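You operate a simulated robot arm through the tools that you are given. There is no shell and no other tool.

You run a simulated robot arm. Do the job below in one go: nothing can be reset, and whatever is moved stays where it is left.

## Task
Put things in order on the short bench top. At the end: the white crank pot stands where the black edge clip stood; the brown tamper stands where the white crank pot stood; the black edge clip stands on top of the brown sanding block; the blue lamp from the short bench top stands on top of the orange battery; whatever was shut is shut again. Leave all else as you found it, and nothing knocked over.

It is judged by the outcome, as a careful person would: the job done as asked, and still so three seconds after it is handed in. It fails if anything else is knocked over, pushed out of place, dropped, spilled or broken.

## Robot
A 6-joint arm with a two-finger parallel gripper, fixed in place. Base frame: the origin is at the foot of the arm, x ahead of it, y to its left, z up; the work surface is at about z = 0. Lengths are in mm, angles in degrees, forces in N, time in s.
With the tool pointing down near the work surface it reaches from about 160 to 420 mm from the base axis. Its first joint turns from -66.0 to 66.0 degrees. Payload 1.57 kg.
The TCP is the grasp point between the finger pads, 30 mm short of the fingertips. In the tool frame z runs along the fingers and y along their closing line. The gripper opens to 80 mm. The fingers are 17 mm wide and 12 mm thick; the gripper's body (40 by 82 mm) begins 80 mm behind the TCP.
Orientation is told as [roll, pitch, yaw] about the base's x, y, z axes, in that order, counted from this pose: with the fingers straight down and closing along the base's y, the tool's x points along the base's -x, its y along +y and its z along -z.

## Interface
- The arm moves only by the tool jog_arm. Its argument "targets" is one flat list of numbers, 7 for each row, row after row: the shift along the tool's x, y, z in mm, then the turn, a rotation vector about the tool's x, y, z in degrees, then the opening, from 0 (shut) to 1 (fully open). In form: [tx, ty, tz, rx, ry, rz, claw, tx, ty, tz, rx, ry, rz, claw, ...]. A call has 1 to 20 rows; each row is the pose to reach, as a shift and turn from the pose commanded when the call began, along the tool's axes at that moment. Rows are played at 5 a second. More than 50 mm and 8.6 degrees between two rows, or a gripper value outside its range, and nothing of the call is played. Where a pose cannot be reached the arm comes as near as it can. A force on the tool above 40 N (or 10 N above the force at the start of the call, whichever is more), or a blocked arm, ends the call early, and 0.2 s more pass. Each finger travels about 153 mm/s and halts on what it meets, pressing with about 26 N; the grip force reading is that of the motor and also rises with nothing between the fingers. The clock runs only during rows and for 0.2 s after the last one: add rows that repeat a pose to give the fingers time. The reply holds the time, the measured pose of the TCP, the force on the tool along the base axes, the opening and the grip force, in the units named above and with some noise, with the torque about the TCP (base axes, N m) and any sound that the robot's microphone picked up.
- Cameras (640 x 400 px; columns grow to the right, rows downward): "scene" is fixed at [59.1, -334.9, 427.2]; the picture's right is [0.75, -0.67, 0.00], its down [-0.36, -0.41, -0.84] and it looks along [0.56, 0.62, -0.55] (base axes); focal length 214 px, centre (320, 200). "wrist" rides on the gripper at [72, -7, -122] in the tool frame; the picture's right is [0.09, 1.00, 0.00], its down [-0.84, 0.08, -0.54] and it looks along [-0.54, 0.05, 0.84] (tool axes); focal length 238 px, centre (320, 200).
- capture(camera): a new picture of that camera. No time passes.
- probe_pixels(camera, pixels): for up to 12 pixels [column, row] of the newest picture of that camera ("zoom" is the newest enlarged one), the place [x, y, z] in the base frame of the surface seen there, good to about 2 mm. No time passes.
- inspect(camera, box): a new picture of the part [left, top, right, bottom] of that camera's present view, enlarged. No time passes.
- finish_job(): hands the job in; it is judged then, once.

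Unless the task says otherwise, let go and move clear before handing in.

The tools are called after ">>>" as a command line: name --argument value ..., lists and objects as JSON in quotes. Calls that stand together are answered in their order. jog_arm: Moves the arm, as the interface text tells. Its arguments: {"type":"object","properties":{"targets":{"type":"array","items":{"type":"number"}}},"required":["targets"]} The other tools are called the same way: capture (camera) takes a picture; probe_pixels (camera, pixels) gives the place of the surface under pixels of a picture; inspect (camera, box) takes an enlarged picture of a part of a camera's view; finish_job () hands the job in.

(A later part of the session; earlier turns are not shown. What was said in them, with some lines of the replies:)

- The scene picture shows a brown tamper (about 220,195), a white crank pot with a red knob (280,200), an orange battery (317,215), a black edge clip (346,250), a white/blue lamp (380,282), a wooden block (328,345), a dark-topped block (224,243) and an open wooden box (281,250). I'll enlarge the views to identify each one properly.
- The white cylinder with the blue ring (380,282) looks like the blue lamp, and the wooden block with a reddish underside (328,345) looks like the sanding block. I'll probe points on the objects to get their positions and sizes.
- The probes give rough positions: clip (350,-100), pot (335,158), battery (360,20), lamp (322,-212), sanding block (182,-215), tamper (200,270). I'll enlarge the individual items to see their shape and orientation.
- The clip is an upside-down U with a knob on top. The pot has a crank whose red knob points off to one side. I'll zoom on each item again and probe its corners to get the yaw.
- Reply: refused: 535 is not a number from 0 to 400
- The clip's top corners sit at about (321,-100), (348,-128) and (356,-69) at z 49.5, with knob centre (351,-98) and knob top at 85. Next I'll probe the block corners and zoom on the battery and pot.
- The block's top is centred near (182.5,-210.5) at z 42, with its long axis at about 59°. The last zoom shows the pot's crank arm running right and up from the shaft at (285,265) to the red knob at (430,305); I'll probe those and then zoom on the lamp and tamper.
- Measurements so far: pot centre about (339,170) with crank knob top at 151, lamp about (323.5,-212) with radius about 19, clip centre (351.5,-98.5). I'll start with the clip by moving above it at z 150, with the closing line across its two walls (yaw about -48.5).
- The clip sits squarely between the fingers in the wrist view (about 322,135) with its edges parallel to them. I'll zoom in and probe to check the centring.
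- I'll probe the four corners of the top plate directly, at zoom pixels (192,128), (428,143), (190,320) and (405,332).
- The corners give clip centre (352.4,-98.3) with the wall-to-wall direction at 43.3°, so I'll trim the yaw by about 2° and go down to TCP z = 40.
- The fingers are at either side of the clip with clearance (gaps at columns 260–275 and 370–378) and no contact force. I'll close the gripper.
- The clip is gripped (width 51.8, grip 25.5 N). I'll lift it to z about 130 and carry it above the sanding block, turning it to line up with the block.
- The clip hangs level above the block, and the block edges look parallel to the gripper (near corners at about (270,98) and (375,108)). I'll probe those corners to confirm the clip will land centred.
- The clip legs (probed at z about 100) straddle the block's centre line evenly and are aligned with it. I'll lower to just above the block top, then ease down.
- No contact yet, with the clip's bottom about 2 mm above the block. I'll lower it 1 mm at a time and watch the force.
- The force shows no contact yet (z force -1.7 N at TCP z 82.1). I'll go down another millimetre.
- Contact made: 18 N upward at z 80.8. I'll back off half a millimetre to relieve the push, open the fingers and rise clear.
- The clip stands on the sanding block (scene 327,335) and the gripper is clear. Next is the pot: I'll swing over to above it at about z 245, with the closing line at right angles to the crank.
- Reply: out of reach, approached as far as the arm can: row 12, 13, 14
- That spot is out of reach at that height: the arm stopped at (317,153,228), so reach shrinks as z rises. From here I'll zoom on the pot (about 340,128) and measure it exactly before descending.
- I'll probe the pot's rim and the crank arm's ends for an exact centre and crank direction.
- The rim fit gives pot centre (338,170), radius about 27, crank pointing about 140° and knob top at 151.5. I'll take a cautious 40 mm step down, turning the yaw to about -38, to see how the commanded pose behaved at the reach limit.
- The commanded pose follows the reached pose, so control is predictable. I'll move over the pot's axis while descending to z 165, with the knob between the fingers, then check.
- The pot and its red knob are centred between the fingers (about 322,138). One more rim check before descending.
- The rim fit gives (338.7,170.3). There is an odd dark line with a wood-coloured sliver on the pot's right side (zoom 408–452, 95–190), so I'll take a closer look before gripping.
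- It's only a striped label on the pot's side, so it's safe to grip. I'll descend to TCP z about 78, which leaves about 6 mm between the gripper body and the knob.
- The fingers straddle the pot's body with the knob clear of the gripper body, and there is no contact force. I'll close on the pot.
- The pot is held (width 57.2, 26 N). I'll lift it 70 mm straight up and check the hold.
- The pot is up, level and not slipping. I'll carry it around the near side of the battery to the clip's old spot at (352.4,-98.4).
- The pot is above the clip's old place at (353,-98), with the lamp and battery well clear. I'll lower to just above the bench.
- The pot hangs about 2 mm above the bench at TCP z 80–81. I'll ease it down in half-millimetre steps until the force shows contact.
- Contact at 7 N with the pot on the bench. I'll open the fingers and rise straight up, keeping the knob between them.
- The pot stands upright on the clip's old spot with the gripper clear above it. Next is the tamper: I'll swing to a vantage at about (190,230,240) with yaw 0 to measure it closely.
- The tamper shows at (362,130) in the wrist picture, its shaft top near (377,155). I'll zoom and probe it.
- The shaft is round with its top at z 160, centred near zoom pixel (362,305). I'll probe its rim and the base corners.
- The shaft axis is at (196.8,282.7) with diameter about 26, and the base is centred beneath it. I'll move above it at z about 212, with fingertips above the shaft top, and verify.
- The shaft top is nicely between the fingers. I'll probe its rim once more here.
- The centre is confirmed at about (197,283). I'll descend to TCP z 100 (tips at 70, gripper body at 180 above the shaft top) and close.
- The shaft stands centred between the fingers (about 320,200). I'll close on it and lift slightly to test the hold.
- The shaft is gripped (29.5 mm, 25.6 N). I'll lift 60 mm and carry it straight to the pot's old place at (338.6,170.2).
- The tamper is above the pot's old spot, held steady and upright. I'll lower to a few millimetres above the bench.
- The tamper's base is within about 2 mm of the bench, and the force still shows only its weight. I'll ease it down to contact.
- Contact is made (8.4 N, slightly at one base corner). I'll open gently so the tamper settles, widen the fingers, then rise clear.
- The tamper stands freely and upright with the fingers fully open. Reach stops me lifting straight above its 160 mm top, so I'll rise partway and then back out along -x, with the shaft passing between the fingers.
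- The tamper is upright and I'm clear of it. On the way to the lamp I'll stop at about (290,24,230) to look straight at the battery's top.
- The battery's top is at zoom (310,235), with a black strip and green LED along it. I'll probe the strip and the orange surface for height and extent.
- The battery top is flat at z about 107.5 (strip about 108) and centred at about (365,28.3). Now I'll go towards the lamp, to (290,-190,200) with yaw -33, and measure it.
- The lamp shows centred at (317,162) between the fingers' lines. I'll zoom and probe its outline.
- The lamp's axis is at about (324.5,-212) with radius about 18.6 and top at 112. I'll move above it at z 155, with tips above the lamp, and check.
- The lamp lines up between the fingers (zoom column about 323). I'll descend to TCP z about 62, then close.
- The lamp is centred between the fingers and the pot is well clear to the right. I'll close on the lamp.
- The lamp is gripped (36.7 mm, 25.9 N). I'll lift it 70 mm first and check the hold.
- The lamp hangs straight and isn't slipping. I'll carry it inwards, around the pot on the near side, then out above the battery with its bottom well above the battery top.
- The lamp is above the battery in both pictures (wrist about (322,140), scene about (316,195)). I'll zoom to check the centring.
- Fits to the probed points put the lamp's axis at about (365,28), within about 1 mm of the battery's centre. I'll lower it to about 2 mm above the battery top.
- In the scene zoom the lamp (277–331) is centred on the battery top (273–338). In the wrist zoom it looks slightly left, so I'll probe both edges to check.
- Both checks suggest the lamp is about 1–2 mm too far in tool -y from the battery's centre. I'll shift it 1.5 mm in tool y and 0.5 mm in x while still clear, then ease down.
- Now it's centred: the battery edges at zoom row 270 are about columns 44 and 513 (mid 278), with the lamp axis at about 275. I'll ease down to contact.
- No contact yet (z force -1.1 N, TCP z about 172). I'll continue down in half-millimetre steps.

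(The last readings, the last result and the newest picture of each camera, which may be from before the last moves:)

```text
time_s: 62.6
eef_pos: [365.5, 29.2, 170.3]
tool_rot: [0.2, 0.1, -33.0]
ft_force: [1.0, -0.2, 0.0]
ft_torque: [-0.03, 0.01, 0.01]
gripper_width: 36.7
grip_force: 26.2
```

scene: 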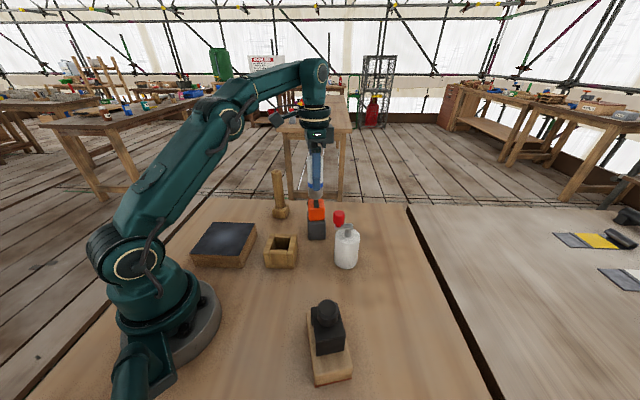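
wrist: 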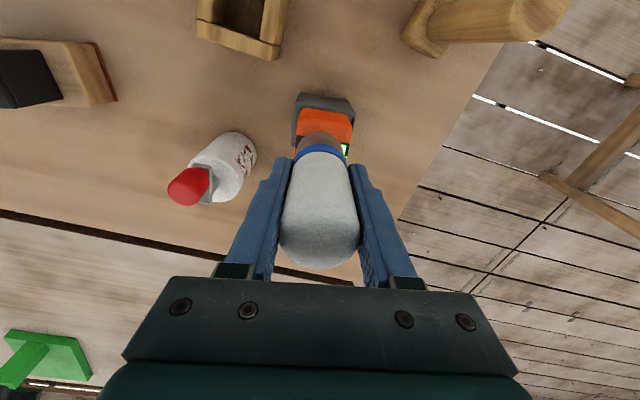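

The z force moved to about 0, which is possibly the first touch. I'll go half a millimetre more.

>>> jog_arm --targets '[0, 0, 0.3, 0, 0, 0, 0, 0, 0, 0.6, 0, 0, 0, 0, 0, 0, 0.6, 0, 0, 0, 0]'

>>> inspect --camera "scene" --box '[285, 165, 345, 225]'

```text
time_s: 63.4
eef_pos: [364.7, 28.7, 170.6]
tool_rot: [0.1, 0.1, -32.9]
ft_force: [-0.7, -0.5, -0.7]
ft_torque: [-0.02, 0.01, 0.02]
gripper_width: 36.7
grip_force: 26.0
```

```text
6.67 times, centred on (315, 195) of scene
```

zoom: 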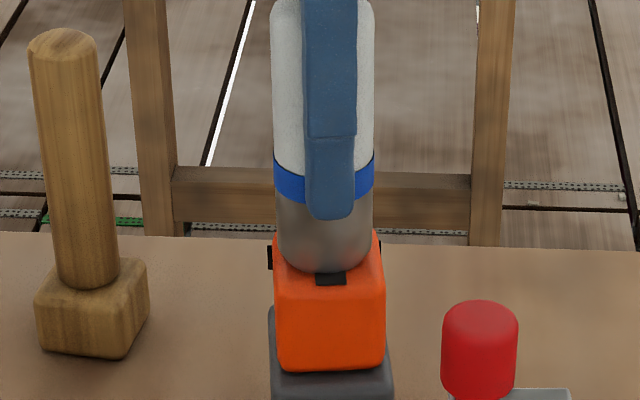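

Still no firm contact, though the lamp's bottom edge (zoom row 270) is almost on the top face. I'll continue in small steps.

>>> jog_arm --targets '[0, 0, 0.4, 0, 0, 0, 0, 0, 0, 0.8, 0, 0, 0, 0, 0, 0, 0.8, 0, 0, 0, 0]'

```text
time_s: 64.2
eef_pos: [366.1, 29.9, 169.2]
tool_rot: [0.1, -0.1, -33.0]
ft_force: [-1.0, -1.9, 11.8]
ft_torque: [-0.15, 0.14, -0.01]
gripper_width: 36.6
grip_force: 25.9
```

Contact: 11.8 N upward. I'll back off 0.3 mm and open gently.

>>> jog_arm --targets '[0, 0, -0.3, 0, 0, 0, 0, 0, 0, -0.3, 0, 0, 0, 0.47, 0, 0, -0.3, 0, 0, 0, 0.5, 0, 0, -0.3, 0, 0, 0, 0.6, 0, 0, -0.3, 0, 0, 0, 0.8, 0, 0, -0.3, 0, 0, 0, 1, 0, 0, -0.3, 0, 0, 0, 1]'

>>> inspect --camera "scene" --box '[270, 140, 370, 250]'

>>> capture --camera "wrist"

```text
time_s: 65.8
eef_pos: [366.0, 29.7, 170.3]
tool_rot: [0.1, 0.0, -33.0]
ft_force: [1.1, -0.7, 0.0]
ft_torque: [-0.02, 0.02, 0.01]
gripper_width: 80.0
grip_force: 0.1
```

```text
3.64 times, centred on (320, 195) of scene
```

zoom: 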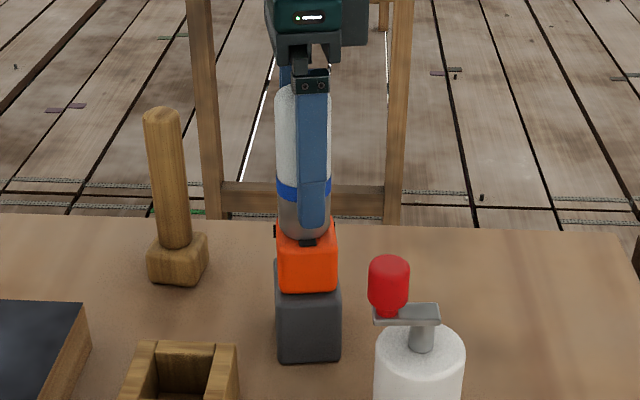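

```text
taken
```

wrist: 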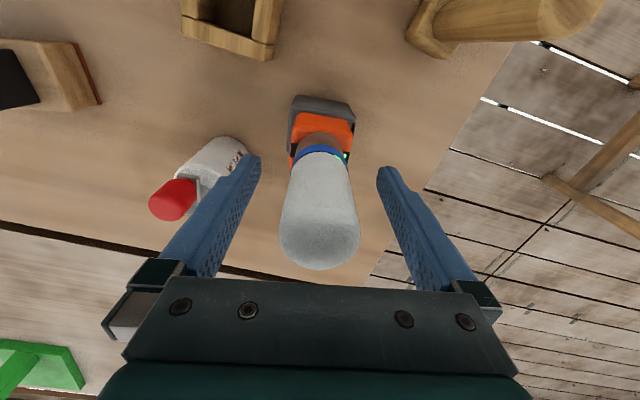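

The lamp stands by itself on the battery and the fingers are open clear of it. I can't rise above it within reach, so I'll back straight out along tool +x, with the lamp passing between the fingers.

>>> jog_arm --targets '[8, 0, 0, 0, 0, 0, 1, 20, 0, 0, 0, 0, 0, 1, 35, 0, 0, 0, 0, 0, 1, 50, 0, 0, 0, 0, 0, 1, 65, 0, 0, 0, 0, 0, 1, 80, 0, -5, 0, 0, 0, 1, 95, 0, -15, 0, 0, 0, 1, 110, 0, -30, 0, 0, 0, 1, 110, 0, -30, 0, 0, 0, 1]'

>>> capture --camera "wrist"

>>> capture --camera "scene"

```text
time_s: 67.8
eef_pos: [273.4, 90.3, 200.0]
tool_rot: [0.1, 0.2, -33.0]
ft_force: [-0.2, 0.3, 1.0]
ft_torque: [0.02, 0.0, 0.0]
gripper_width: 80.1
grip_force: 0.0
```

```text
taken
```

wrist: 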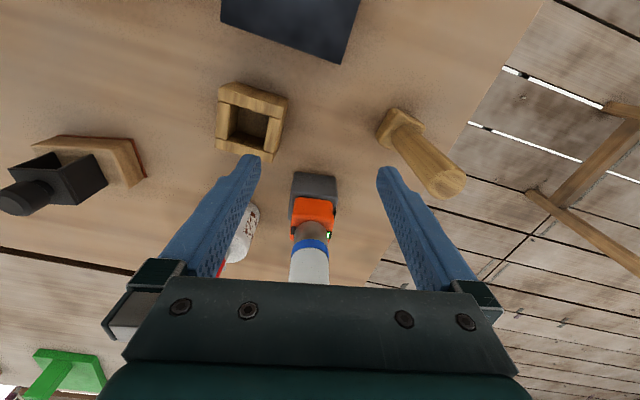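

```text
taken
```

scene: 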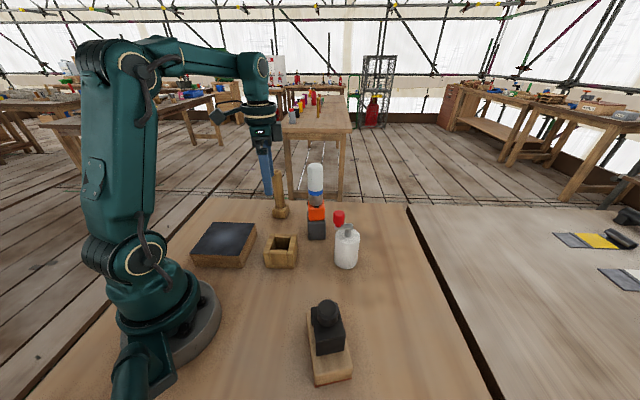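

Everything stands: lamp on battery, pot, tamper and clip on block. I'll rise and back further off, then check the final positions with zooms and probes.

>>> jog_arm --targets '[10, -6, -20, 0, 0, 0, 1, 20, -13, -45, 0, 0, 0, 1, 33.5, -21.8, -70, 0, 0, 0, 1, 40, -26, -90, 0, 0, 0, 1, 40, -26, -90, 0, 0, 0, 1]'

>>> capture --camera "wrist"

>>> inspect --camera "scene" --box '[240, 150, 380, 290]'

>>> probe_pixels --camera "zoom" --pixels '[[340, 80], [340, 130], [340, 165], [335, 190], [335, 230], [455, 290], [455, 320], [450, 235], [200, 140], [205, 185], [455, 270], [340, 60]]'

>>> inspect --camera "scene" --box '[270, 285, 390, 395]'

```text
time_s: 69.0
eef_pos: [225.1, 88.5, 291.5]
tool_rot: [0.0, 0.1, -33.0]
ft_force: [0.3, 0.3, -0.2]
ft_torque: [-0.01, -0.02, 0.0]
gripper_width: 79.8
grip_force: 0.0
```

```text
taken
```

wrist: 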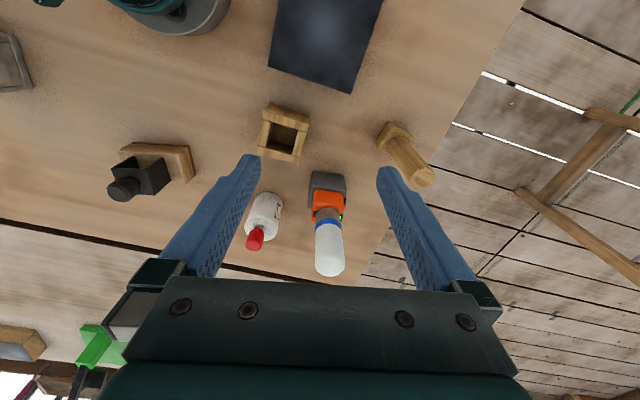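

```text
2.86 times, centred on (310, 220) of scene
```

zoom: 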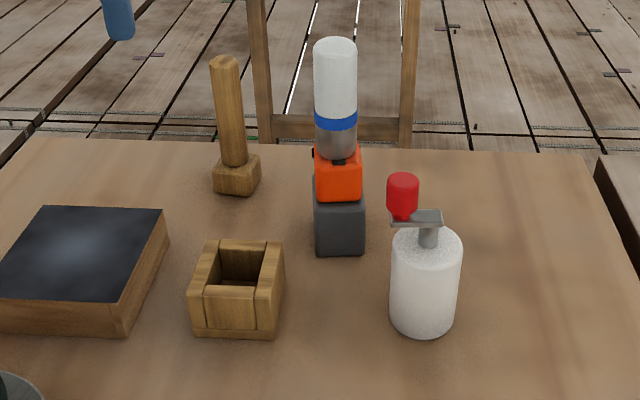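

```text
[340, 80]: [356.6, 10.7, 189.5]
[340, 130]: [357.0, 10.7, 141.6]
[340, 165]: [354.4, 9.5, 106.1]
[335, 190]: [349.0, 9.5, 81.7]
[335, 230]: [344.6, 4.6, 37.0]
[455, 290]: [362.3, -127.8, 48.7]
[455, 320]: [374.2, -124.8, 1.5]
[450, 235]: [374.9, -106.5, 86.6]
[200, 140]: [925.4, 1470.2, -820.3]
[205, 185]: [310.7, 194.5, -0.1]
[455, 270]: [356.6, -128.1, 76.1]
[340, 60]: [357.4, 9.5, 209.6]
```

```text
3.64 times, centred on (330, 340) of scene
```

zoom: 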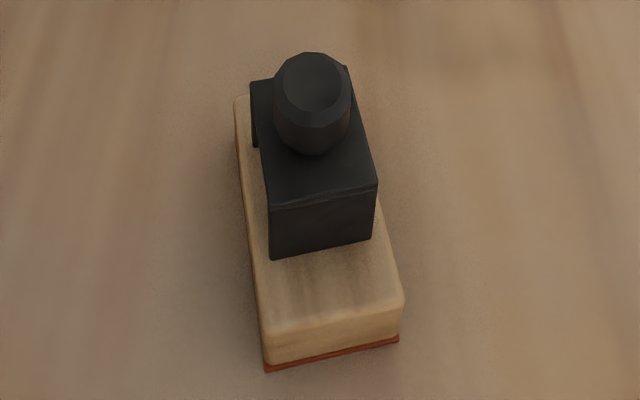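

The final views show the clip on the sanding block and the pot upright on the clip's old spot. The tamper stands on the pot's old spot, and the lamp is vertical on the battery (side x about 357 at both z 142 and z 210). Nothing else has shifted and the gripper is open and clear, so I'm handing the job in.

>>> finish_job

```text
The job is handed in.
```

I did all four moves and handed the job in. In the last pictures everything stands upright and nothing else on the bench looks moved.

- **Black edge clip:** it stands on top of the brown sanding block, about centred and lined up with it.
- **White crank pot:** it stands where the clip was, within about 1 mm.
- **Brown tamper:** it stands where the pot was, within about 1–2 mm.
- **Blue lamp:** it stands on top of the orange battery, centred within about 1–2 mm. I took the white lamp with the blue band to be the blue lamp, as it was the only one that fitted on this bench.

I found nothing shut on this bench, so I opened nothing and had nothing to shut again. The gripper is open and clear of everything.
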